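You operate a simulated robot arm through the tools that you are given. There is no shell and no other tool. Be economical: measure what you need, move in short steps, check, and stop when the job is done.

You run a simulated robot arm. Do the job below in one go: nothing can be reset, and whatever is moved stays where it is left.

## Task
Discharge the capacitor next to the red tray, put it in that tray, and lay out a matching new one.
Fine: into the cup, brass arm on till the lamp is dark, arm away; the new one goes in the green tray. Set down upright: capacitor, what you pick out.

The check looks at the end state, three seconds after you hand in, the way a careful person would. Anything else that was tipped, shoved, dropped, spilled or broken makes it a failure.

## Robot
A 7-joint arm with a two-finger parallel gripper, fixed in place. Base frame: the origin is at the foot of the arm, x ahead of it, y to its left, z up; the work surface is at about z = 0. Units: m, rad, N and s.
With the tool pointing down near the work surface it reaches from about 0.22 to 0.58 m from the base axis. Its first joint turns from -1.152 to 1.152 rad. Payload 2.5 kg.
The tool frame sits at the grasp point between the pads (the TCP): z along the fingers, y along the line on which they close. The tips reach 0.023 m beyond it. Largest opening 0.094 m; finger width 0.038, thickness 0.01; the body of the gripper, 0.054 by 0.096 m, starts 0.039 m behind the TCP.
Orientation is told as [roll, pitch, yaw] about the base's x, y, z axes, in that order, counted from this pose: with the fingers straight down and closing along the base's y, the tool's x points along the base's -x, its y along +y and its z along -z.

## Interface
- The arm moves only by the tool drive_tool. Its argument "commands" is one flat list of numbers, 7 for each row, row after row: the closure in counts, from 0 (fully open) to 255 (shut), then the shift along the tool's x, y, z in m, then the turn, a rotation vector about the tool's x, y, z in rad. In form: [jaw, tx, ty, tz, wx, wy, wz, jaw, tx, ty, tz, wx, wy, wz, ...]. A call has 1 to 12 rows; each row is the pose to reach, as a shift and turn from the pose commanded when the call began, along the tool's axes at that moment. Each row takes 0.2 s and may step no farther than 0.05 m and 0.15 rad from the row before; otherwise, or with a gripper value out of range, the whole call is refused. A pose out of reach is approached as far as the arm can. The call stops where the force on the tool passes 40 N (or 10 N more than at its start, if that is more) or the arm is blocked; 0.2 s more then pass. Each finger travels about 0.108 m/s and halts on what it meets, pressing with about 21 N; the grip force reading is that of the motor and also rises with nothing between the fingers. The clock runs only during rows and for 0.2 s after the last one: add rows that repeat a pose to give the fingers time. It gives the time, the measured TCP pose, the force on the tool (base axes), the opening and the grip force at its end, in the units of the frame above (readings bear some noise), with the torque about the TCP (base axes, N m) and any sound that the robot's microphone picked up.
- Cameras (640 x 400 px; columns grow to the right, rows downward): "scene" is fixed at [0.0948, -0.3977, 0.543]; the picture's right is [0.96, -0.30, 0.00], its down [-0.18, -0.57, -0.81] and it looks along [0.24, 0.77, -0.59] (base axes); focal length 214 px, centre (320, 200). "wrist" rides on the gripper at [0.086, 0.016, -0.074] in the tool frame; the picture's right is [-0.18, 0.98, 0.00], its down [-0.58, -0.11, -0.81] and it looks along [-0.79, -0.15, 0.59] (tool axes); focal length 243 px, centre (320, 200). There is no depth. A picture from a camera that has moved, and an enlarged one, comes with that camera's place and axes in the base frame and with its lens.
- camera(camera): a new picture of that camera. It takes no simulated time.
- enlarge(camera, box): a new picture of the part [left, top, right, bottom] of that camera's present view, enlarged. It takes no simulated time.
- sign_off(): hands the job in; it is judged then, once.

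Work in short steps. Places have to be worked out from the pictures, the camera data and where the tool is seen: move nearer, look again, correct. Check each grasp and each placing, and mend what went wrong. You have 120 turns and 68 pictures in all, those below and enlarged ones among them. Open the gripper and draw the arm clear of the work before you hand the job in, unless the task says otherwise; then end with one line.

The tools are called as name(argument=value, ...) on one line, values as JSON. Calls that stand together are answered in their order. drive_tool: Moves the arm, as the interface text tells. Its arguments: {"type":"object","properties":{"commands":{"type":"array"}},"required":["commands"]} The other tools are called the same way: camera (camera) takes a picture; enlarge (camera, box) takes an enlarged picture of a part of a camera's view; sign_off () hands the job in.

At the start:

```text
time: 0.0
ee_pos: [0.3975, 0.1425, 0.4419]
tool_rot: [0.0, 0.001, 0.001]
force: [-0.2, -0.5, 0.1]
wrist_torque: [-0.04, 0.02, -0.01]
opening: 0.094
grip_force: 0.1
```

scene: 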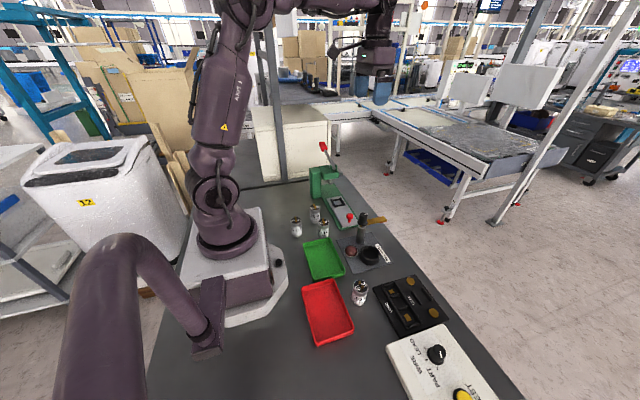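
wrist: 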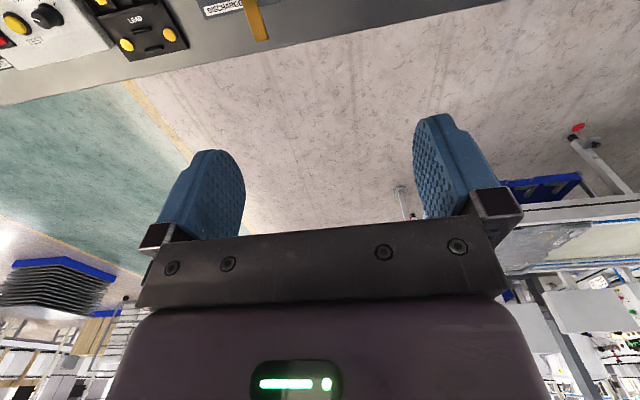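

I start with enlarged views of the bench to identify the parts.

enlarge(camera="scene", box=[270, 180, 430, 280])

enlarge(camera="scene", box=[290, 260, 500, 400])

enlarge(camera="scene", box=[280, 195, 340, 245])

enlarge(camera="scene", box=[330, 200, 400, 310])

```text
4.00 times, centred on (350, 230) of scene
camera zoom: at [0.0948, -0.3977, 0.543], right [0.96, -0.3, 0.0], down [-0.18, -0.57, -0.81], along [0.24, 0.77, -0.59], focal length 858 px, centre (200, 80)
```

zoom: 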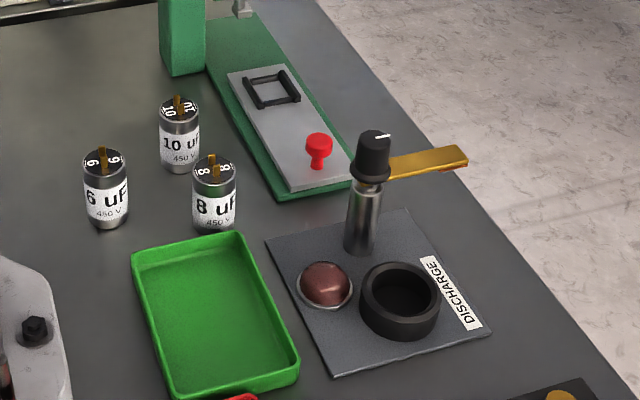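

```text
2.86 times, centred on (395, 330) of scene
camera zoom: at [0.0948, -0.3977, 0.543], right [0.96, -0.3, 0.0], down [-0.18, -0.57, -0.81], along [0.24, 0.77, -0.59], focal length 613 px, centre (106, -171)
```

zoom: 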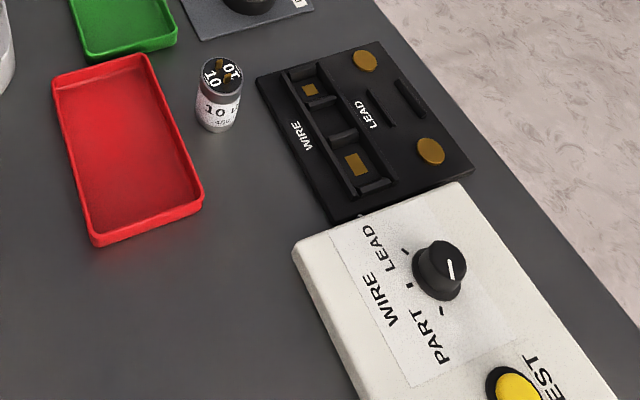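

```text
8.00 times, centred on (310, 220) of scene
camera zoom: at [0.0948, -0.3977, 0.543], right [0.96, -0.3, 0.0], down [-0.18, -0.57, -0.81], along [0.24, 0.77, -0.59], focal length 1716 px, centre (400, 40)
```

zoom: 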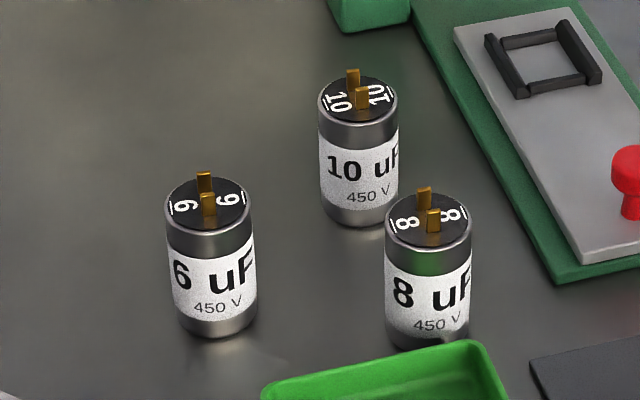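

```text
3.64 times, centred on (365, 255) of scene
camera zoom: at [0.0948, -0.3977, 0.543], right [0.96, -0.3, 0.0], down [-0.18, -0.57, -0.81], along [0.24, 0.77, -0.59], focal length 780 px, centre (156, 0)
```

zoom: 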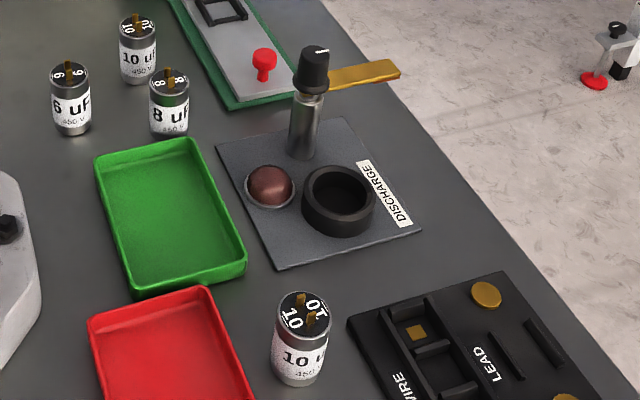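

The worn capacitor beside the red tray reads 10 uF and I judge it to be near (0.277, -0.151). A 10 uF candidate stands near (0.256, 0.183), the cup is near (0.372, -0.028), and the post is near (0.374, 0.04). I move above the old one to look closer.

drive_tool(commands=[0, 0.0134, -0.0326, 0.0269, 0, 0, 0, 0, 0.0268, -0.0652, 0.0538, 0, 0, 0, 0, 0.0402, -0.0978, 0.0807, 0, 0, 0, 0, 0.0536, -0.1304, 0.1076, 0, 0, 0, 0, 0.067, -0.163, 0.1345, 0, 0, 0, 0, 0.0804, -0.1956, 0.1614, 0, 0, 0, 0, 0.0938, -0.2282, 0.1883, 0, 0, 0, 0, 0.1072, -0.2608, 0.2152, 0, 0, 0, 0, 0.1205, -0.2935, 0.242, 0, 0, 0, 0, 0.1205, -0.2935, 0.262, 0, 0, 0])

camera(camera="wrist")

camera(camera="scene")

```text
time: 2.2
ee_pos: [0.2768, -0.1501, 0.1781]
tool_rot: [0.0, 0.0, 0.001]
force: [-0.9, -0.9, 0.2]
wrist_torque: [0.0, -0.02, 0.01]
opening: 0.0938
grip_force: 0.0
```

```text
61 pictures are left
camera wrist: at [0.1895, -0.1354, 0.2529], right [0.18, 0.98, 0.0], down [0.58, -0.11, 0.81], along [0.79, -0.15, -0.59], focal length 243 px, centre (320, 200)
```

wrist: 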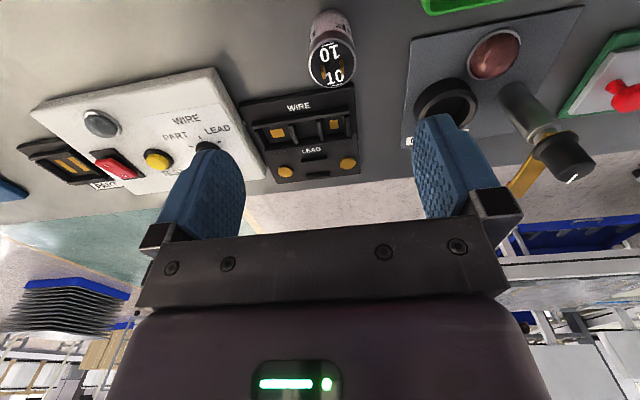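

```text
60 pictures are left
```

scene: 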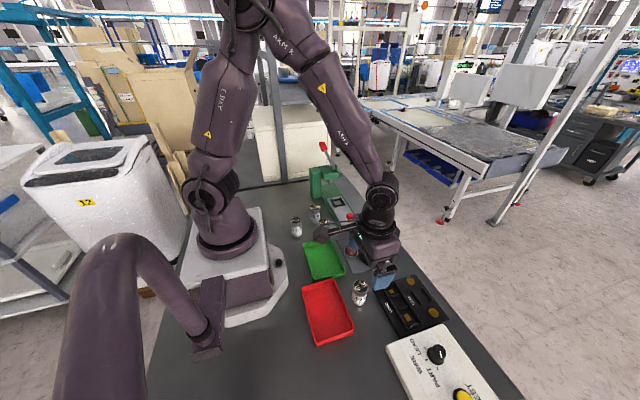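

From the wrist view the cap top is near (0.270, -0.142). I zoom in on its terminals and on the discharge fixture.

enlarge(camera="wrist", box=[290, 0, 370, 100])

enlarge(camera="wrist", box=[390, 0, 630, 200])

enlarge(camera="scene", box=[335, 265, 385, 315])

```text
4.00 times, centred on (330, 50) of wrist
camera zoom: at [0.1895, -0.1354, 0.2529], right [0.18, 0.98, 0.0], down [0.58, -0.11, 0.81], along [0.79, -0.15, -0.59], focal length 970 px, centre (280, 800)
```

zoom: 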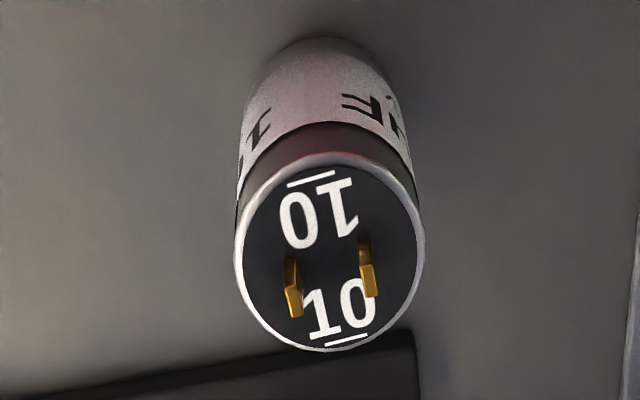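

```text
2.00 times, centred on (510, 100) of wrist
camera zoom: at [0.1895, -0.1354, 0.2529], right [0.18, 0.98, 0.0], down [0.58, -0.11, 0.81], along [0.79, -0.15, -0.59], focal length 485 px, centre (-60, 400)
```

zoom: 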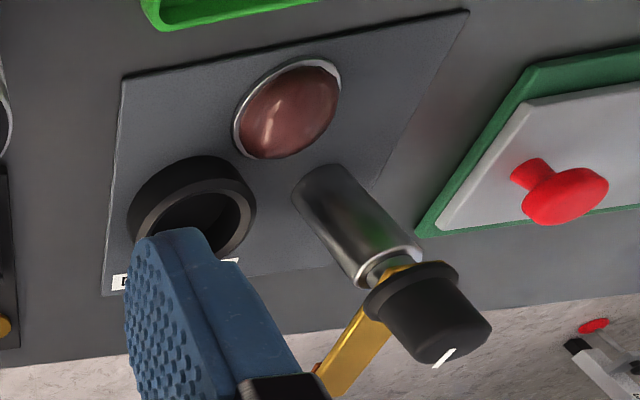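

```text
8.00 times, centred on (360, 290) of scene
camera zoom: at [0.0947, -0.3977, 0.543], right [0.96, -0.3, 0.0], down [-0.18, -0.57, -0.81], along [0.24, 0.77, -0.59], focal length 1716 px, centre (0, -520)
```

zoom: 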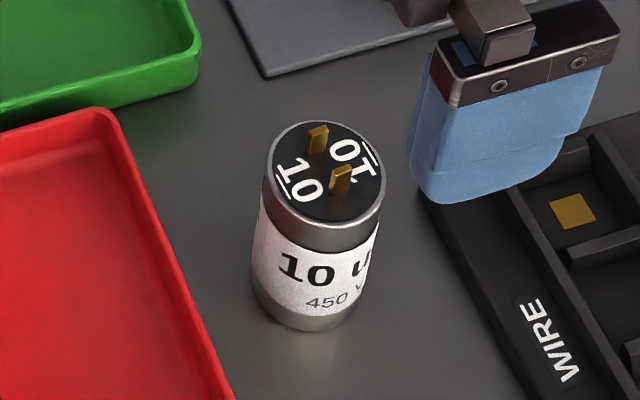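

It is confirmed as 10 uF 450 V, with its terminals lined up roughly along base y. The arm will lie along -y over the cup, so I'll grip closing along x and keep the cap's orientation. I yaw the tool +90° here.

drive_tool(commands=[0, 0.001, 0.001, 0, 0, 0, -0.143, 0, 0.002, 0.002, 0, 0, 0, -0.286, 0, 0.003, 0.003, 0, 0, 0, -0.428, 0, 0.004, 0.004, 0, 0, 0, -0.571, 0, 0.005, 0.005, 0, 0, 0, -0.714, 0, 0.006, 0.006, 0, 0, 0, -0.857, 0, 0.006, 0.007, 0, 0, 0, -1.0, 0, 0.006, 0.007, 0, 0, 0, -1.142, 0, 0.006, 0.007, 0, 0, 0, -1.285, 0, 0.006, 0.007, 0, 0, 0, -1.428, 0, 0.006, 0.007, 0, 0, 0, -1.571])

camera(camera="wrist")

```text
time: 4.6
ee_pos: [0.27, -0.1437, 0.1795]
tool_rot: [0.0, 0.001, 1.571]
force: [-0.7, 0.7, 0.7]
wrist_torque: [-0.01, -0.01, 0.0]
opening: 0.0937
grip_force: 0.0
```

```text
56 pictures are left
camera wrist: at [0.2536, -0.2302, 0.2538], right [-0.98, 0.18, 0.0], down [0.11, 0.58, 0.81], along [0.15, 0.79, -0.59], focal length 243 px, centre (320, 200)
```

wrist: 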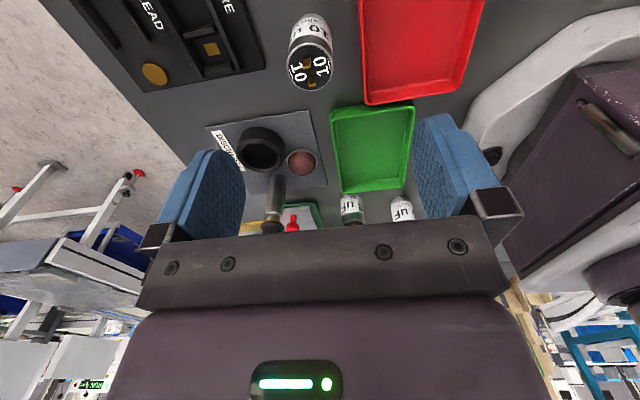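

The cap is near (0.275, -0.147). I descend halfway and look again.

drive_tool(commands=[0, 0.003, -0.004, 0.03, 0, 0, 0, 0, 0.003, -0.004, 0.06, 0, 0, 0])

camera(camera="wrist")

enlarge(camera="scene", box=[310, 220, 430, 320])

```text
time: 5.2
ee_pos: [0.2757, -0.1459, 0.1179]
tool_rot: [0.001, 0.002, 1.572]
force: [0.0, -0.3, 0.1]
wrist_torque: [-0.03, 0.0, -0.01]
opening: 0.0943
grip_force: 0.0
```

```text
55 pictures are left
camera wrist: at [0.2582, -0.2322, 0.1931], right [-0.98, 0.18, 0.0], down [0.11, 0.58, 0.81], along [0.15, 0.79, -0.59], focal length 243 px, centre (320, 200)
```

wrist: 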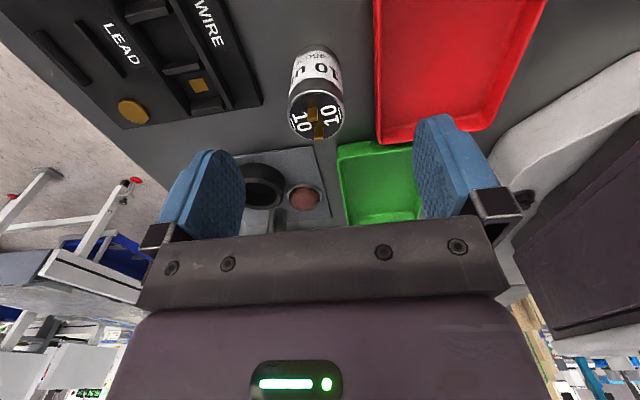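

```text
4.00 times, centred on (370, 270) of scene
camera zoom: at [0.0948, -0.3977, 0.543], right [0.96, -0.3, 0.0], down [-0.18, -0.57, -0.81], along [0.24, 0.77, -0.59], focal length 858 px, centre (120, -80)
```

zoom: 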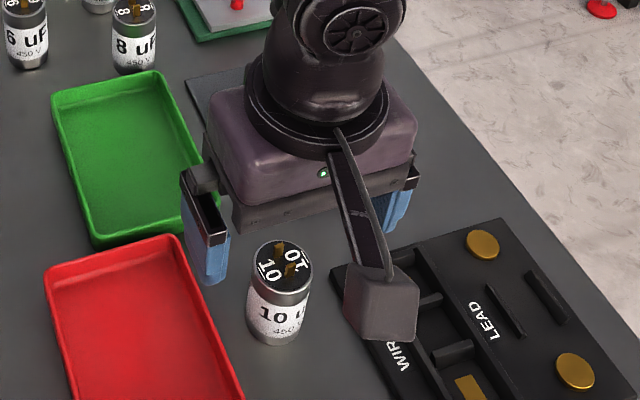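

The cap is at about (0.276, -0.151) and the finger gap is centred in x. I descend to TCP z≈0.058, which keeps the tips clear of the tray rim and later the cup rim.

drive_tool(commands=[0, 0.005, 0, 0.0, 0, 0, 0, 0, 0.005, 0, 0.03, 0, 0, 0, 0, 0.005, 0, 0.06, 0, 0, 0, 0, 0.005, 0, 0.06, 0, 0, 0])

camera(camera="wrist")

enlarge(camera="scene", box=[310, 240, 410, 320])

```text
time: 6.2
ee_pos: [0.2753, -0.1519, 0.0586]
tool_rot: [0.001, 0.001, 1.573]
force: [-0.1, -0.2, 0.2]
wrist_torque: [0.0, 0.03, -0.01]
opening: 0.094
grip_force: 0.0
```

```text
53 pictures are left
camera wrist: at [0.257, -0.2383, 0.1339], right [-0.98, 0.18, 0.0], down [0.11, 0.58, 0.81], along [0.15, 0.79, -0.59], focal length 243 px, centre (320, 200)
```

wrist: 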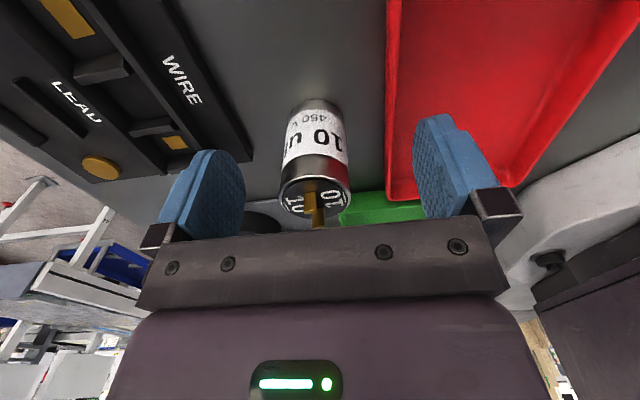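

```text
5.00 times, centred on (360, 280) of scene
camera zoom: at [0.0948, -0.3977, 0.543], right [0.96, -0.3, 0.0], down [-0.18, -0.57, -0.81], along [0.24, 0.77, -0.59], focal length 1072 px, centre (120, -200)
```

zoom: 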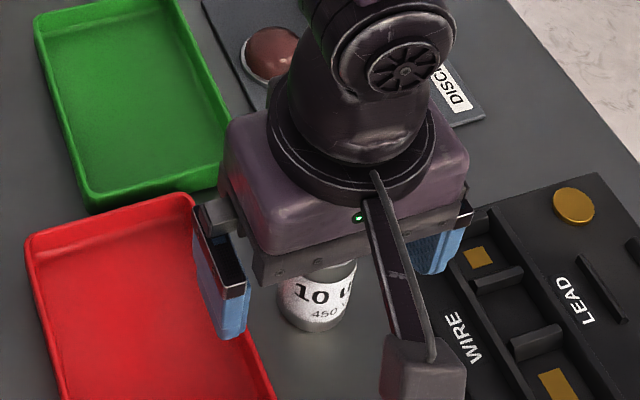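

The cap sits between the pads, so I close.

drive_tool(commands=[120, 0, 0, 0, 0, 0, 0, 120, 0, 0, 0, 0, 0, 0, 200, 0, 0, 0, 0, 0, 0, 200, 0, 0, 0, 0, 0, 0, 200, 0, 0, 0, 0, 0, 0])

camera(camera="wrist")

```text
time: 7.4
ee_pos: [0.2754, -0.1515, 0.0598]
tool_rot: [-0.002, -0.001, 1.571]
force: [-0.1, 0.0, 4.1]
wrist_torque: [-0.01, 0.0, -0.01]
opening: 0.0348
grip_force: 20.9
```

```text
51 pictures are left
camera wrist: at [0.257, -0.2384, 0.1343], right [-0.98, 0.18, 0.0], down [0.11, 0.58, 0.81], along [0.15, 0.79, -0.59], focal length 243 px, centre (320, 200)
```

wrist: 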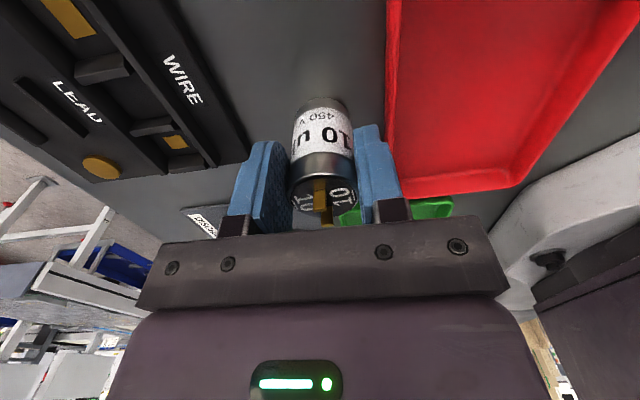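

I have a firm grip at 0.035 m opening. I lift straight up, then move to just short of the cup at height.

drive_tool(commands=[200, 0, 0, -0.02, 0, 0, 0, 200, 0, 0, -0.06, 0, 0, 0, 200, 0, 0, -0.1, 0, 0, 0, 200, 0, 0, -0.12, 0, 0, 0, 200, -0.024, -0.032, -0.12, 0, 0, 0, 200, -0.048, -0.064, -0.12, 0, 0, 0, 200, -0.072, -0.097, -0.12, 0, 0, 0, 200, -0.072, -0.097, -0.12, 0, 0, 0])

camera(camera="wrist")

enlarge(camera="scene", box=[310, 200, 430, 300])

```text
time: 9.2
ee_pos: [0.373, -0.081, 0.1786]
tool_rot: [0.0, 0.001, 1.57]
force: [0.5, 0.5, -1.4]
wrist_torque: [-0.03, 0.0, -0.03]
opening: 0.0348
grip_force: 20.7
```

```text
50 pictures are left
camera wrist: at [0.356, -0.167, 0.2529], right [-0.98, 0.18, 0.0], down [0.11, 0.58, 0.81], along [0.15, 0.79, -0.59], focal length 243 px, centre (320, 200)
```

wrist: 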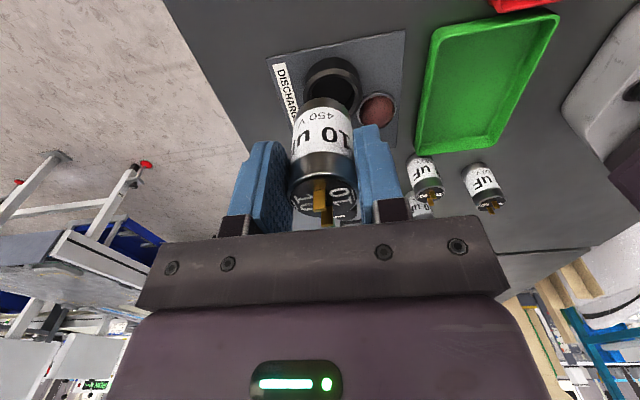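

```text
4.00 times, centred on (370, 250) of scene
camera zoom: at [0.0948, -0.3977, 0.543], right [0.96, -0.3, 0.0], down [-0.18, -0.57, -0.81], along [0.24, 0.77, -0.59], focal length 858 px, centre (120, 0)
```

zoom: 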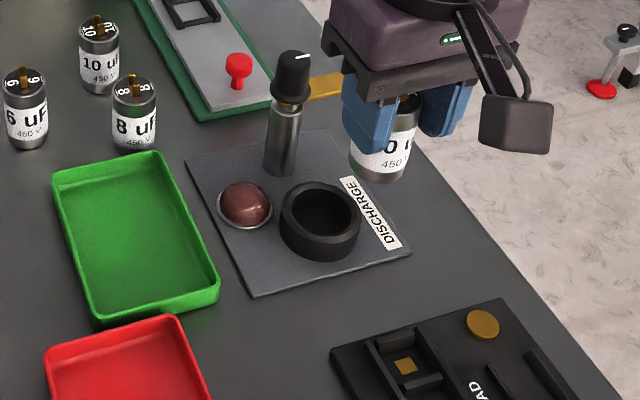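

The scene estimate puts the cup rim at (0.3695, -0.031), and the held cap's projection agrees with that calibration. I cross-check with a wrist zoom.

enlarge(camera="wrist", box=[260, 20, 420, 130])

enlarge(camera="scene", box=[350, 210, 410, 270])

```text
3.64 times, centred on (340, 75) of wrist
camera zoom: at [0.356, -0.167, 0.2529], right [-0.98, 0.18, 0.0], down [0.11, 0.58, 0.81], along [0.15, 0.79, -0.59], focal length 882 px, centre (247, 654)
```

zoom: 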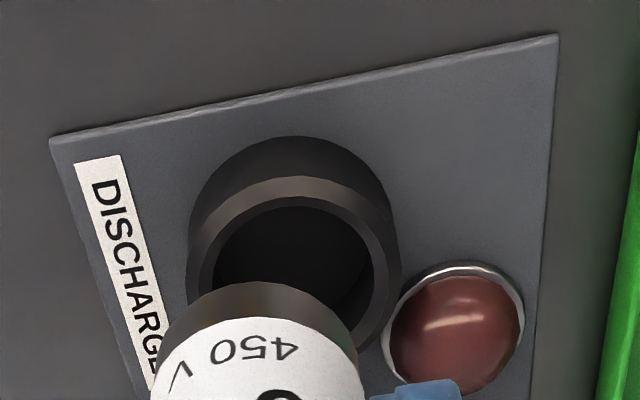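

```text
6.67 times, centred on (380, 240) of scene
camera zoom: at [0.0948, -0.3977, 0.543], right [0.96, -0.3, 0.0], down [-0.18, -0.57, -0.81], along [0.24, 0.77, -0.59], focal length 1430 px, centre (-80, -67)
```

zoom: 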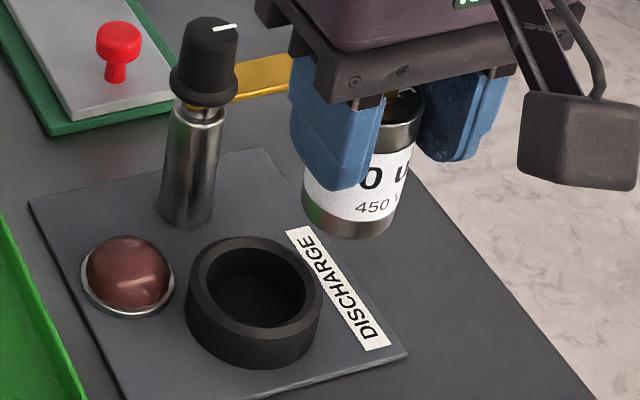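

The two estimates average to about (0.368, -0.034). I move over it and lower until the cap bottom is about 2–3 cm above the rim, then look.

drive_tool(commands=[200, -0.024, 0.002, 0, 0, 0, 0, 200, -0.047, 0.004, 0, 0, 0, 0, 200, -0.047, 0.004, 0.035, 0, 0, 0, 200, -0.047, 0.004, 0.068, 0, 0, 0, 200, -0.047, 0.004, 0.068, 0, 0, 0])

enlarge(camera="wrist", box=[240, 0, 440, 240])

enlarge(camera="scene", box=[340, 200, 410, 270])

```text
time: 10.4
ee_pos: [0.3697, -0.0335, 0.1114]
tool_rot: [-0.001, 0.001, 1.571]
force: [-1.2, -0.4, -0.6]
wrist_torque: [0.02, -0.04, -0.01]
opening: 0.0349
grip_force: 20.8
```

```text
1.67 times, centred on (340, 120) of wrist
camera zoom: at [0.3517, -0.1194, 0.1862], right [-0.98, 0.18, 0.0], down [0.11, 0.58, 0.81], along [0.15, 0.79, -0.59], focal length 404 px, centre (287, 333)
```

zoom: 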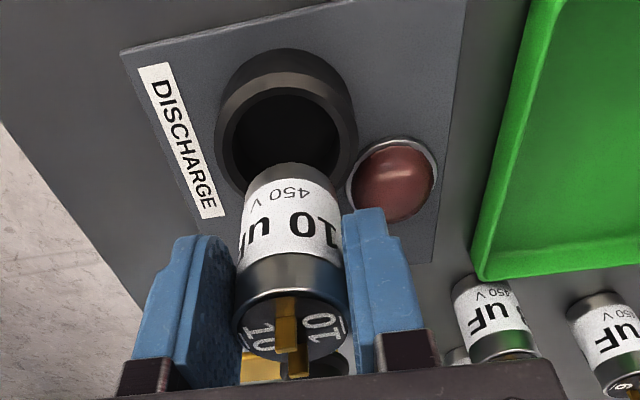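

```text
5.71 times, centred on (375, 235) of scene
camera zoom: at [0.0948, -0.3977, 0.543], right [0.96, -0.3, 0.0], down [-0.18, -0.57, -0.81], along [0.24, 0.77, -0.59], focal length 1226 px, centre (6, 0)
```

zoom: 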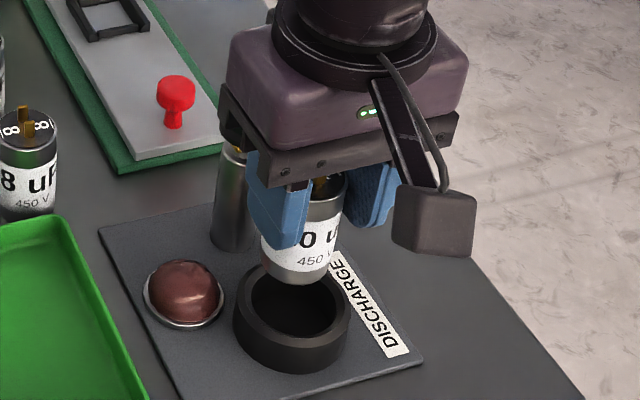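

The cap bottom is about 6–7 mm too far +y relative to the rim, and 2 mm too far in +x. I correct, lower to just above the rim, and check.

drive_tool(commands=[200, 0.006, 0.002, 0, 0, 0, 0, 200, 0.006, 0.002, 0.02, 0, 0, 0, 200, 0.006, 0.002, 0.02, 0, 0, 0])

enlarge(camera="wrist", box=[240, 0, 440, 240])

enlarge(camera="scene", box=[340, 200, 410, 270])

```text
time: 11.2
ee_pos: [0.3671, -0.0377, 0.0919]
tool_rot: [0.0, 0.001, 1.57]
force: [0.2, -0.7, -0.4]
wrist_torque: [-0.02, 0.0, 0.0]
opening: 0.0349
grip_force: 20.7
```

```text
1.67 times, centred on (340, 120) of wrist
camera zoom: at [0.3492, -0.1244, 0.1666], right [-0.98, 0.18, 0.0], down [0.11, 0.58, 0.81], along [0.15, 0.79, -0.59], focal length 404 px, centre (287, 333)
```

zoom: 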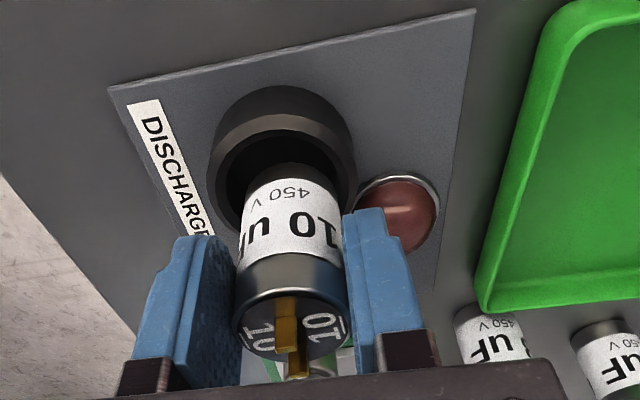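

```text
5.71 times, centred on (375, 235) of scene
camera zoom: at [0.0948, -0.3977, 0.543], right [0.96, -0.3, 0.0], down [-0.18, -0.57, -0.81], along [0.24, 0.77, -0.59], focal length 1226 px, centre (6, 0)
```

zoom: 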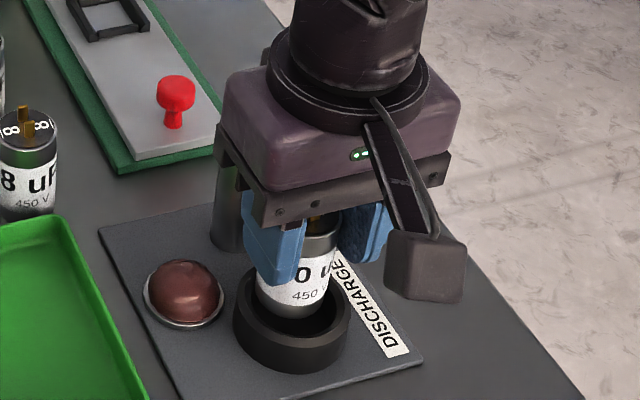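

It is now aligned with the rim. I lower in small steps to seat it.

drive_tool(commands=[200, 0, -0.001, 0.008, 0, 0, 0, 200, 0, -0.001, 0.014, 0, 0, 0, 200, 0, -0.001, 0.02, 0, 0, 0, 200, 0, -0.001, 0.023, 0, 0, 0])

enlarge(camera="scene", box=[340, 200, 410, 270])

```text
time: 12.2
ee_pos: [0.3682, -0.0362, 0.0686]
tool_rot: [0.0, 0.0, 1.571]
force: [4.5, -0.9, 0.1]
wrist_torque: [-0.03, -0.21, -0.06]
opening: 0.0346
grip_force: 21.6
```

```text
5.71 times, centred on (375, 235) of scene
camera zoom: at [0.0948, -0.3977, 0.543], right [0.96, -0.3, 0.0], down [-0.18, -0.57, -0.81], along [0.24, 0.77, -0.59], focal length 1226 px, centre (6, 0)
```

zoom: 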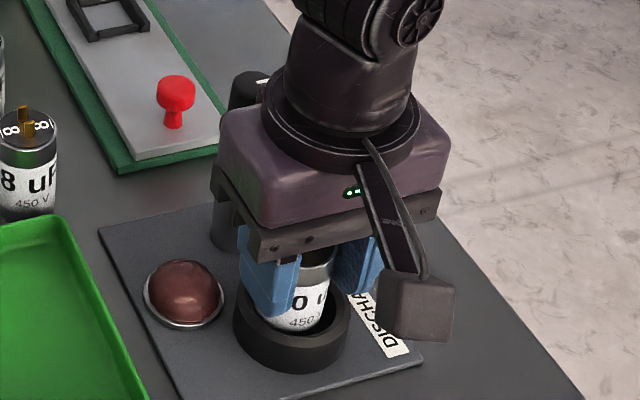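

A +x force of 4.5 N suggests the cap touches the wall on the -x side. I shift +x by 2.5 mm and continue down.

drive_tool(commands=[200, 0, -0.0025, 0, 0, 0, 0, 200, 0, -0.0025, 0.002, 0, 0, 0, 200, 0, -0.0025, 0.004, 0, 0, 0])

```text
time: 13.0
ee_pos: [0.3695, -0.0376, 0.0652]
tool_rot: [0.0, 0.0, 1.571]
force: [0.4, 0.0, -1.2]
wrist_torque: [0.02, 0.01, 0.03]
opening: 0.0348
grip_force: 21.2
```

The side force is gone. I keep lowering in millimetre steps until there is a vertical reaction.

drive_tool(commands=[200, 0, 0, 0.0015, 0, 0, 0, 200, 0, 0, 0.003, 0, 0, 0])

```text
time: 13.6
ee_pos: [0.3695, -0.0374, 0.0627]
tool_rot: [-0.001, -0.001, 1.572]
force: [-5.1, 1.5, 20.2]
wrist_torque: [0.11, 0.36, -0.01]
opening: 0.0352
grip_force: 21.4
```

It is seated on the floor. I ease up 1 mm, open moderately, and lift straight off.

drive_tool(commands=[200, 0, 0.001, -0.001, 0, 0, 0, 100, 0, 0.001, -0.001, 0, 0, 0, 100, 0, 0.001, -0.001, 0, 0, 0, 100, 0, 0.001, -0.03, 0, 0, 0, 100, 0, 0.001, -0.075, 0, 0, 0, 100, 0.04, 0.001, -0.1, 0, 0, 0, 100, 0.08, 0.001, -0.1, 0, 0, 0, 100, 0.08, 0.001, -0.1, 0, 0, 0])

camera(camera="wrist")

enlarge(camera="scene", box=[340, 200, 420, 270])

```text
time: 15.4
ee_pos: [0.3659, -0.1191, 0.1634]
tool_rot: [0.001, 0.0, 1.57]
force: [-0.6, 0.2, -0.1]
wrist_torque: [0.03, 0.02, 0.0]
opening: 0.0572
grip_force: 0.1
```

```text
41 pictures are left
camera wrist: at [0.3493, -0.2066, 0.2377], right [-0.98, 0.18, 0.0], down [0.11, 0.58, 0.81], along [0.15, 0.79, -0.59], focal length 243 px, centre (320, 200)
```

wrist: 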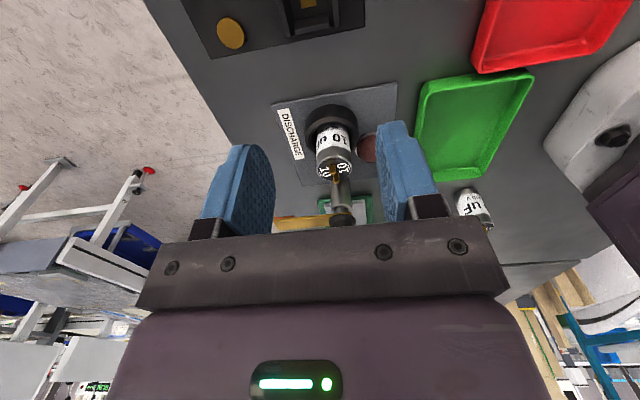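

```text
5.71 times, centred on (380, 235) of scene
camera zoom: at [0.0948, -0.3977, 0.543], right [0.96, -0.3, 0.0], down [-0.18, -0.57, -0.81], along [0.24, 0.77, -0.59], focal length 1226 px, centre (-23, 0)
```

zoom: 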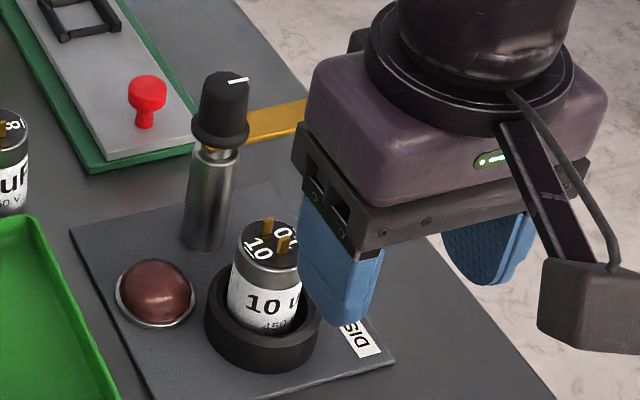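

The cap is seated upright in the cup and the lamp is dull so far. I estimate the knob at about (0.370, 0.037), z from 0.088 to 0.125, so I hover above it for a better look.

drive_tool(commands=[100, 0, 0, -0.045, 0, 0, 0, 100, -0.04, -0.001, -0.05, 0, 0, 0, 100, -0.08, -0.002, -0.05, 0, 0, 0, 100, -0.12, -0.003, -0.05, 0, 0, 0, 100, -0.1555, -0.004, -0.05, 0, 0, 0, 100, -0.1555, -0.004, -0.035, 0, 0, 0])

camera(camera="wrist")

enlarge(camera="scene", box=[330, 180, 430, 270])

```text
time: 16.8
ee_pos: [0.373, 0.0366, 0.1962]
tool_rot: [-0.001, 0.0, 1.571]
force: [0.7, 0.2, -1.2]
wrist_torque: [-0.03, -0.02, -0.03]
opening: 0.0572
grip_force: 0.0
```

```text
39 pictures are left
camera wrist: at [0.3556, -0.0495, 0.2708], right [-0.98, 0.18, 0.0], down [0.11, 0.58, 0.81], along [0.15, 0.79, -0.59], focal length 243 px, centre (320, 200)
```

wrist: 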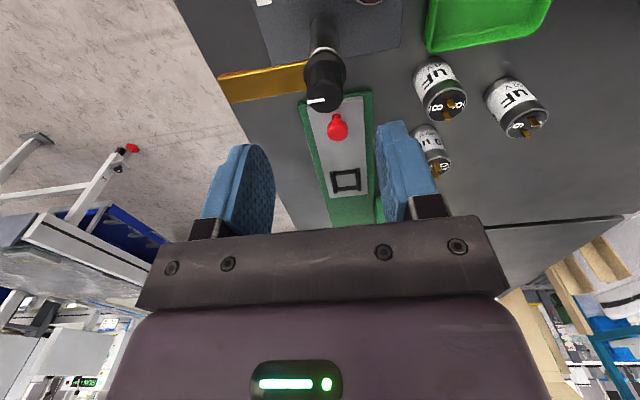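

```text
4.44 times, centred on (380, 225) of scene
camera zoom: at [0.0948, -0.3977, 0.543], right [0.96, -0.3, 0.0], down [-0.18, -0.57, -0.81], along [0.24, 0.77, -0.59], focal length 953 px, centre (53, 89)
```

zoom: 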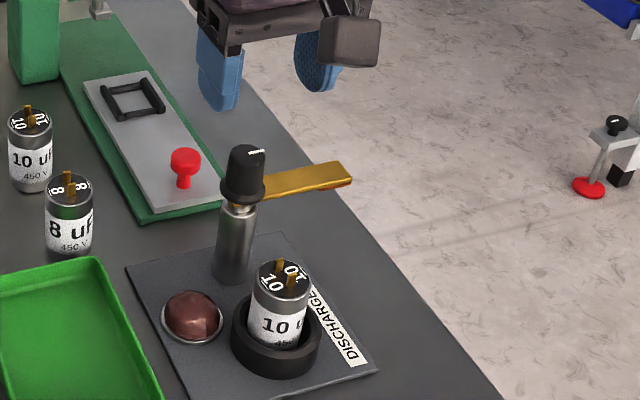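

The knob top is confirmed at (0.3694, 0.0366). I descend around it with the tips at about z 0.099, above the brass arm, and close.

drive_tool(commands=[100, 0, 0.0035, 0.0, 0, 0, 0, 100, 0, 0.0035, 0.04, 0, 0, 0, 100, 0, 0.0035, 0.074, 0, 0, 0, 150, 0, 0.0035, 0.074, 0, 0, 0, 230, 0, 0.0035, 0.074, 0, 0, 0, 230, 0, 0.0035, 0.074, 0, 0, 0, 230, 0, 0.0035, 0.074, 0, 0, 0])

enlarge(camera="scene", box=[330, 180, 430, 270])

```text
time: 18.4
ee_pos: [0.3714, 0.0369, 0.12]
tool_rot: [-0.005, -0.003, 1.573]
force: [26.0, 3.6, -25.3]
wrist_torque: [-0.74, 0.48, -0.1]
opening: 0.0259
grip_force: 44.9
```

```text
4.44 times, centred on (380, 225) of scene
camera zoom: at [0.0949, -0.3977, 0.543], right [0.96, -0.3, 0.0], down [-0.18, -0.57, -0.81], along [0.24, 0.77, -0.59], focal length 953 px, centre (53, 89)
```

zoom: 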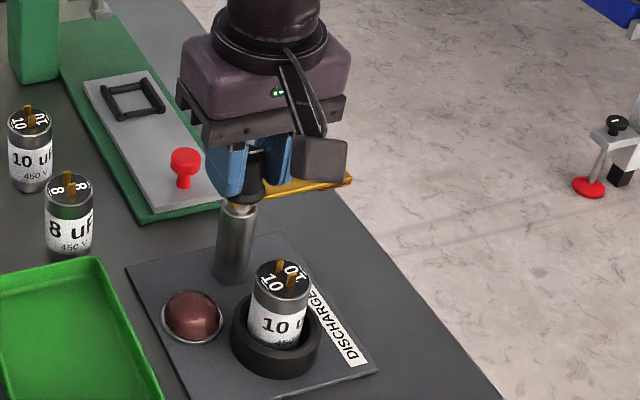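

The grip is on, with a side force because the knob is about 2–3 mm further +x. I relax that offset before turning.

drive_tool(commands=[230, 0, -0.0015, 0.001, 0, 0, 0, 230, 0, -0.0025, 0.0015, 0, 0, 0])

```text
time: 19.0
ee_pos: [0.3705, 0.0361, 0.1214]
tool_rot: [0.003, 0.0, 1.57]
force: [-0.9, -1.7, 2.5]
wrist_torque: [1.11, -0.87, -0.01]
opening: 0.0257
grip_force: 45.5
```

The forces have settled. I turn clockwise a first 0.45 rad and check that the arm follows.

drive_tool(commands=[230, 0, 0, 0, 0, 0, 0.09, 230, 0, 0, 0, 0, 0, 0.18, 230, 0, 0, 0, 0, 0, 0.27, 230, 0, 0, 0, 0, 0, 0.36, 230, 0, 0, 0, 0, 0, 0.45])

enlarge(camera="scene", box=[330, 180, 430, 270])

```text
time: 19.9
ee_pos: [0.3694, 0.0369, 0.1198]
tool_rot: [0.007, 0.002, 1.281]
force: [-4.6, -0.8, 3.3]
wrist_torque: [0.07, -0.76, 0.03]
opening: 0.0258
grip_force: 45.3
stopped in row 4: the force on the tool passed its limit at 42 N (the readings are from after the stop); the commanded pose is now the measured one
```

```text
4.44 times, centred on (380, 225) of scene
camera zoom: at [0.0948, -0.3977, 0.543], right [0.96, -0.3, 0.0], down [-0.18, -0.57, -0.81], along [0.24, 0.77, -0.59], focal length 953 px, centre (53, 89)
```

zoom: 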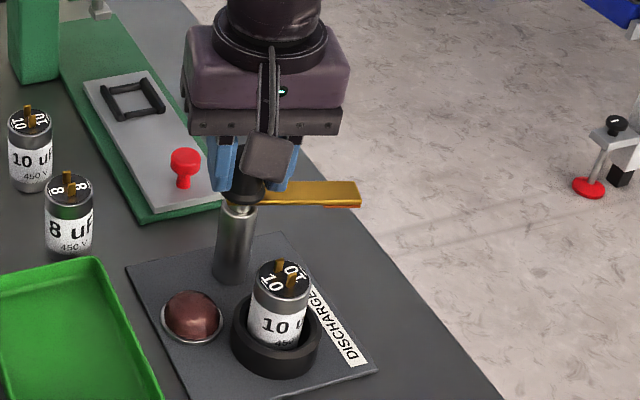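

The arm follows (0.29 rad so far), and the stop came from slight off-axis loading. I continue in smaller increments from the measured pose.

drive_tool(commands=[230, 0, 0, 0, 0, 0, 0.06, 230, 0, 0, 0, 0, 0, 0.12, 230, 0, 0, 0, 0, 0, 0.18, 230, 0, 0, 0, 0, 0, 0.24, 230, 0, 0, 0, 0, 0, 0.3])

```text
time: 21.1
ee_pos: [0.3693, 0.0376, 0.1209]
tool_rot: [0.006, 0.007, 0.983]
force: [-23.1, 3.1, 25.4]
wrist_torque: [0.07, -0.52, 0.07]
opening: 0.0257
grip_force: 45.2
```

Some load has built up (-x, +z), so I relieve it while continuing to turn.

drive_tool(commands=[230, 0.0008, 0.0012, -0.0012, 0, 0, 0, 230, 0.0008, 0.0012, -0.0012, 0, 0, 0.06, 230, 0.0008, 0.0012, -0.0012, 0, 0, 0.12, 230, 0.0008, 0.0012, -0.0012, 0, 0, 0.18, 230, 0.0008, 0.0012, -0.0012, 0, 0, 0.24])

enlarge(camera="scene", box=[330, 180, 430, 270])

```text
time: 22.3
ee_pos: [0.3681, 0.0376, 0.1219]
tool_rot: [0.005, 0.008, 0.741]
force: [5.9, 13.3, -37.8]
wrist_torque: [-0.38, -0.49, 0.04]
opening: 0.0258
grip_force: 44.8
```

```text
4.44 times, centred on (380, 225) of scene
camera zoom: at [0.0949, -0.3977, 0.543], right [0.96, -0.3, 0.0], down [-0.18, -0.57, -0.81], along [0.24, 0.77, -0.59], focal length 953 px, centre (53, 89)
```

zoom: 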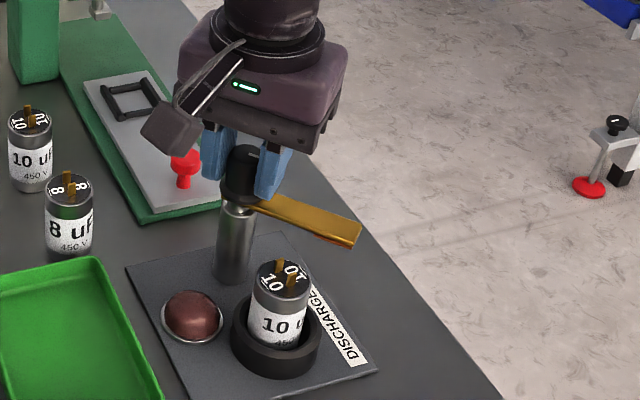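

About 0.83 rad is done and the arm is following. I relieve the vertical load and continue.

drive_tool(commands=[230, -0.0004, 0.0004, 0.0009, 0, 0, 0, 230, -0.0004, 0.0004, 0.0009, 0, 0, 0.06, 230, -0.0004, 0.0004, 0.0009, 0, 0, 0.12, 230, -0.0004, 0.0004, 0.0009, 0, 0, 0.18, 230, -0.0004, 0.0004, 0.0009, 0, 0, 0.24])

```text
time: 23.5
ee_pos: [0.3674, 0.0396, 0.1216]
tool_rot: [0.003, 0.009, 0.502]
force: [-13.0, 16.3, 0.9]
wrist_torque: [-0.14, -0.54, 0.05]
opening: 0.0261
grip_force: 44.9
```

The drift shows that the true axis is near (0.372, 0.040) and I hold the knob about 4.6 mm off it. I now turn about the true axis.

drive_tool(commands=[230, 0.0003, 0.001, 0, 0, 0, 0, 230, 0.0002, 0.0013, 0, 0, 0, 0.075, 230, 0.0, 0.0016, 0, 0, 0, 0.15, 230, -0.0001, 0.0019, 0, 0, 0, 0.225])

enlarge(camera="scene", box=[330, 180, 430, 270])

```text
time: 24.5
ee_pos: [0.3666, 0.0395, 0.1227]
tool_rot: [0.001, 0.009, 0.274]
force: [-13.9, 8.5, 18.6]
wrist_torque: [0.5, 0.46, 0.07]
opening: 0.0256
grip_force: 44.9
```

```text
4.44 times, centred on (380, 225) of scene
camera zoom: at [0.0947, -0.3977, 0.543], right [0.96, -0.3, 0.0], down [-0.18, -0.56, -0.81], along [0.24, 0.77, -0.59], focal length 953 px, centre (53, 89)
```

zoom: 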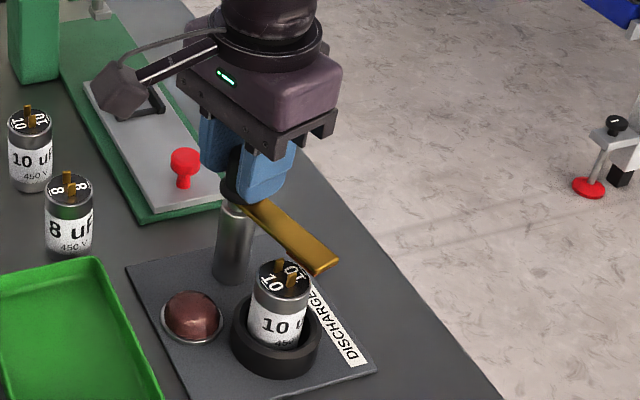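

The arm is about 0.25 rad short of the terminals. I continue with small relief offsets.

drive_tool(commands=[230, 0.0006, 0.0007, -0.0008, 0, 0, 0, 230, 0.0005, 0.001, -0.0008, 0, 0, 0.07, 230, 0.0003, 0.0013, -0.0008, 0, 0, 0.14, 230, 0.0002, 0.0016, -0.0008, 0, 0, 0.2])

enlarge(camera="scene", box=[340, 200, 410, 270])

```text
time: 25.5
ee_pos: [0.3665, 0.0402, 0.1222]
tool_rot: [-0.004, 0.005, 0.073]
force: [10.7, -2.8, -27.4]
wrist_torque: [0.63, -0.67, -0.01]
opening: 0.0259
grip_force: 45.3
```

```text
5.71 times, centred on (375, 235) of scene
camera zoom: at [0.0949, -0.3977, 0.543], right [0.96, -0.3, 0.0], down [-0.18, -0.57, -0.81], along [0.24, 0.77, -0.59], focal length 1226 px, centre (6, 0)
```

zoom: 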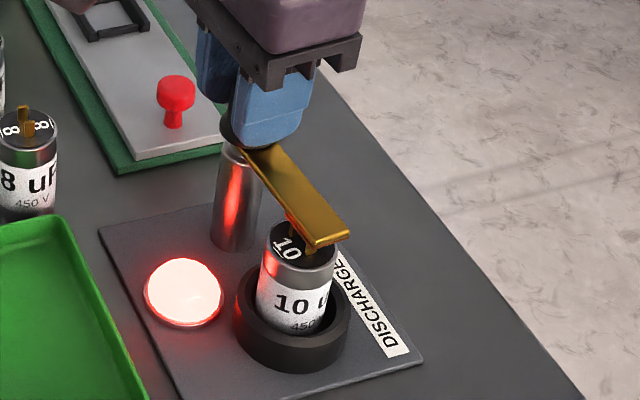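

The lamp is lit, so the arm is on the terminals and discharging. I hold still, slightly relieving z, and wait for it to go dark.

drive_tool(commands=[230, -0.0005, 0, 0.0008, 0, 0, 0.03, 230, -0.0005, 0, 0.0008, 0, 0, 0.03, 230, -0.0005, 0, 0.0008, 0, 0, 0.03, 230, -0.0005, 0, 0.0008, 0, 0, 0.03, 230, -0.0005, 0, 0.0008, 0, 0, 0.03, 230, -0.0005, 0, 0.0008, 0, 0, 0.03, 230, -0.0005, 0, 0.0008, 0, 0, 0.03, 230, -0.0005, 0, 0.0008, 0, 0, 0.03, 230, -0.0005, 0, 0.0008, 0, 0, 0.03, 230, -0.0005, 0, 0.0008, 0, 0, 0.03, 230, -0.0005, 0, 0.0008, 0, 0, 0.03, 230, -0.0005, 0, 0.0008, 0, 0, 0.03])

enlarge(camera="scene", box=[340, 200, 410, 270])

```text
time: 28.1
ee_pos: [0.3666, 0.0405, 0.1214]
tool_rot: [-0.004, 0.007, 0.045]
force: [6.3, -19.3, 4.9]
wrist_torque: [0.34, 0.31, -0.11]
opening: 0.0256
grip_force: 44.7
```

```text
5.71 times, centred on (375, 235) of scene
camera zoom: at [0.0948, -0.3977, 0.543], right [0.96, -0.3, 0.0], down [-0.18, -0.57, -0.81], along [0.24, 0.77, -0.59], focal length 1226 px, centre (6, 0)
```

zoom: 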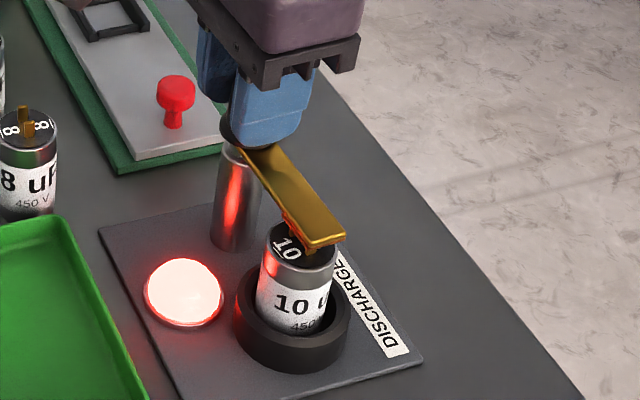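

Still bright. I hold longer.

drive_tool(commands=[230, 0, -0.0008, 0, 0, 0, 0, 230, 0, -0.0008, 0, 0, 0, 0, 230, 0, -0.0008, 0, 0, 0, 0, 230, 0, -0.0008, 0, 0, 0, 0, 230, 0, -0.0008, 0, 0, 0, 0, 230, 0, -0.0008, 0, 0, 0, 0, 230, 0, -0.0008, 0, 0, 0, 0, 230, 0, -0.0008, 0, 0, 0, 0, 230, 0, -0.0008, 0, 0, 0, 0, 230, 0, -0.0008, 0, 0, 0, 0, 230, 0, -0.0008, 0, 0, 0, 0, 230, 0, -0.0008, 0, 0, 0, 0])

drive_tool(commands=[230, 0, 0, 0, 0, 0, 0, 230, 0, 0, 0, 0, 0, 0, 230, 0, 0, 0, 0, 0, 0, 230, 0, 0, 0, 0, 0, 0, 230, 0, 0, 0, 0, 0, 0, 230, 0, 0, 0, 0, 0, 0, 230, 0, 0, 0, 0, 0, 0, 230, 0, 0, 0, 0, 0, 0, 230, 0, 0, 0, 0, 0, 0, 230, 0, 0, 0, 0, 0, 0, 230, 0, 0, 0, 0, 0, 0, 230, 0, 0, 0, 0, 0, 0])

enlarge(camera="scene", box=[340, 200, 410, 270])

```text
time: 30.7
ee_pos: [0.3656, 0.0404, 0.1213]
tool_rot: [-0.002, 0.007, 0.045]
force: [1.4, -6.1, 13.7]
wrist_torque: [0.43, 0.04, -0.06]
opening: 0.0259
grip_force: 44.9
```

```text
time: 33.3
ee_pos: [0.3663, 0.0392, 0.122]
tool_rot: [0.001, 0.006, 0.046]
force: [-0.5, -0.8, 15.1]
wrist_torque: [0.47, -0.05, -0.06]
opening: 0.0257
grip_force: 44.9
```

```text
5.71 times, centred on (375, 235) of scene
camera zoom: at [0.0947, -0.3977, 0.543], right [0.96, -0.3, 0.0], down [-0.18, -0.56, -0.81], along [0.24, 0.77, -0.59], focal length 1226 px, centre (6, 0)
```

zoom: 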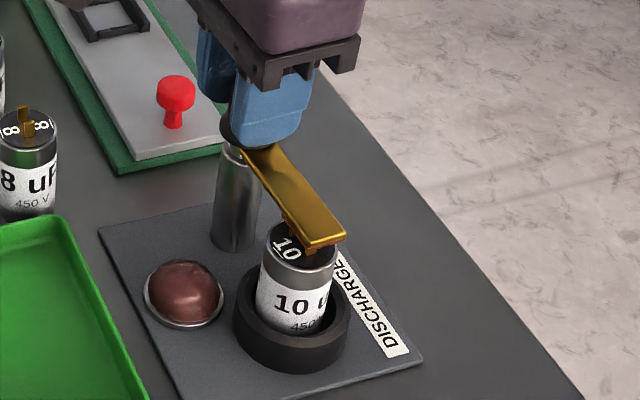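

The lamp is dark. I swing the arm back away, turning counterclockwise about the true axis.

drive_tool(commands=[230, 0, 0, -0.0005, 0, 0, 0, 230, 0, -0.0005, -0.0005, 0, 0, -0.1, 230, -0.0001, -0.001, -0.0005, 0, 0, -0.2, 230, -0.0001, -0.0015, -0.0005, 0, 0, -0.3, 230, -0.0003, -0.0019, -0.0005, 0, 0, -0.4, 230, -0.0005, -0.0024, -0.0005, 0, 0, -0.5])

```text
time: 34.7
ee_pos: [0.3673, 0.04, 0.1213]
tool_rot: [0.005, 0.007, 0.55]
force: [14.2, 10.2, -24.0]
wrist_torque: [-0.78, 0.28, 0.01]
opening: 0.026
grip_force: 44.8
```

I turn on, with small relief.

drive_tool(commands=[230, -0.0008, 0.0001, 0.0007, 0, 0, 0, 230, -0.0008, -0.0004, 0.0007, 0, 0, -0.1, 230, -0.0009, -0.0009, 0.0007, 0, 0, -0.2, 230, -0.0009, -0.0014, 0.0007, 0, 0, -0.3, 230, -0.001, -0.0018, 0.0007, 0, 0, -0.4, 230, -0.0012, -0.0023, 0.0007, 0, 0, -0.5])

enlarge(camera="scene", box=[330, 180, 430, 270])

```text
time: 36.0
ee_pos: [0.3679, 0.0365, 0.121]
tool_rot: [0.007, 0.011, 0.964]
force: [-4.3, 0.5, 3.4]
wrist_torque: [0.0, -0.82, 0.0]
opening: 0.026
grip_force: 45.0
stopped in row 6: the force on the tool passed its limit at 42 N (the readings are from after the stop); the commanded pose is now the measured one
```

```text
4.44 times, centred on (380, 225) of scene
camera zoom: at [0.0948, -0.3977, 0.543], right [0.96, -0.3, 0.0], down [-0.18, -0.57, -0.81], along [0.24, 0.77, -0.59], focal length 953 px, centre (53, 89)
```

zoom: 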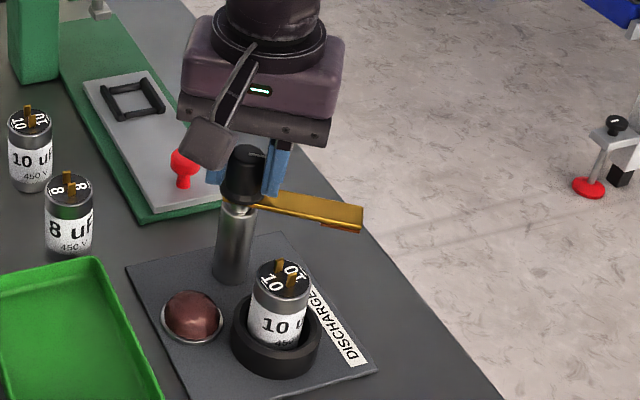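

The arm is about 0.9 rad clear. I finish returning it to its original place.

drive_tool(commands=[230, 0, -0.0003, 0, 0, 0, -0.075, 230, 0, -0.0005, 0, 0, 0, -0.15, 230, 0, -0.0007, 0, 0, 0, -0.225, 230, -0.0001, -0.001, 0, 0, 0, -0.3])

drive_tool(commands=[230, 0, -0.0003, 0, 0, 0, -0.075, 230, 0, -0.0005, 0, 0, 0, -0.15, 230, 0, -0.0007, 0, 0, 0, -0.225, 230, -0.0001, -0.001, 0, 0, 0, -0.28])

enlarge(camera="scene", box=[330, 180, 430, 270])

```text
time: 37.0
ee_pos: [0.3688, 0.0364, 0.1221]
tool_rot: [0.011, 0.006, 1.266]
force: [-7.2, 2.8, 14.6]
wrist_torque: [-0.93, -0.59, -0.02]
opening: 0.0259
grip_force: 45.3
```

```text
time: 38.0
ee_pos: [0.3703, 0.036, 0.121]
tool_rot: [0.013, 0.002, 1.546]
force: [-8.3, 3.5, 10.2]
wrist_torque: [-0.27, -0.88, 0.03]
opening: 0.0258
grip_force: 44.8
```

```text
4.44 times, centred on (380, 225) of scene
camera zoom: at [0.0947, -0.3977, 0.543], right [0.96, -0.3, 0.0], down [-0.18, -0.57, -0.81], along [0.24, 0.77, -0.59], focal length 953 px, centre (53, 89)
```

zoom: 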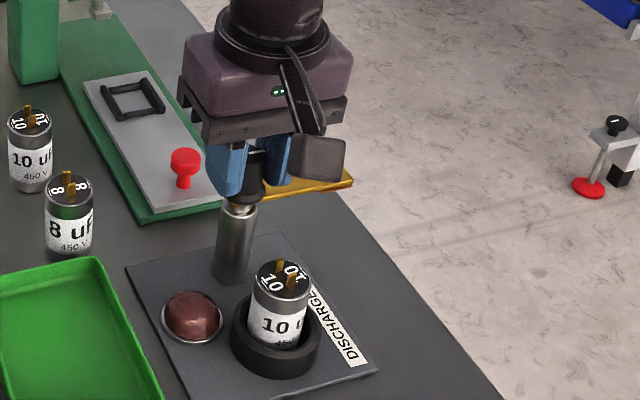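

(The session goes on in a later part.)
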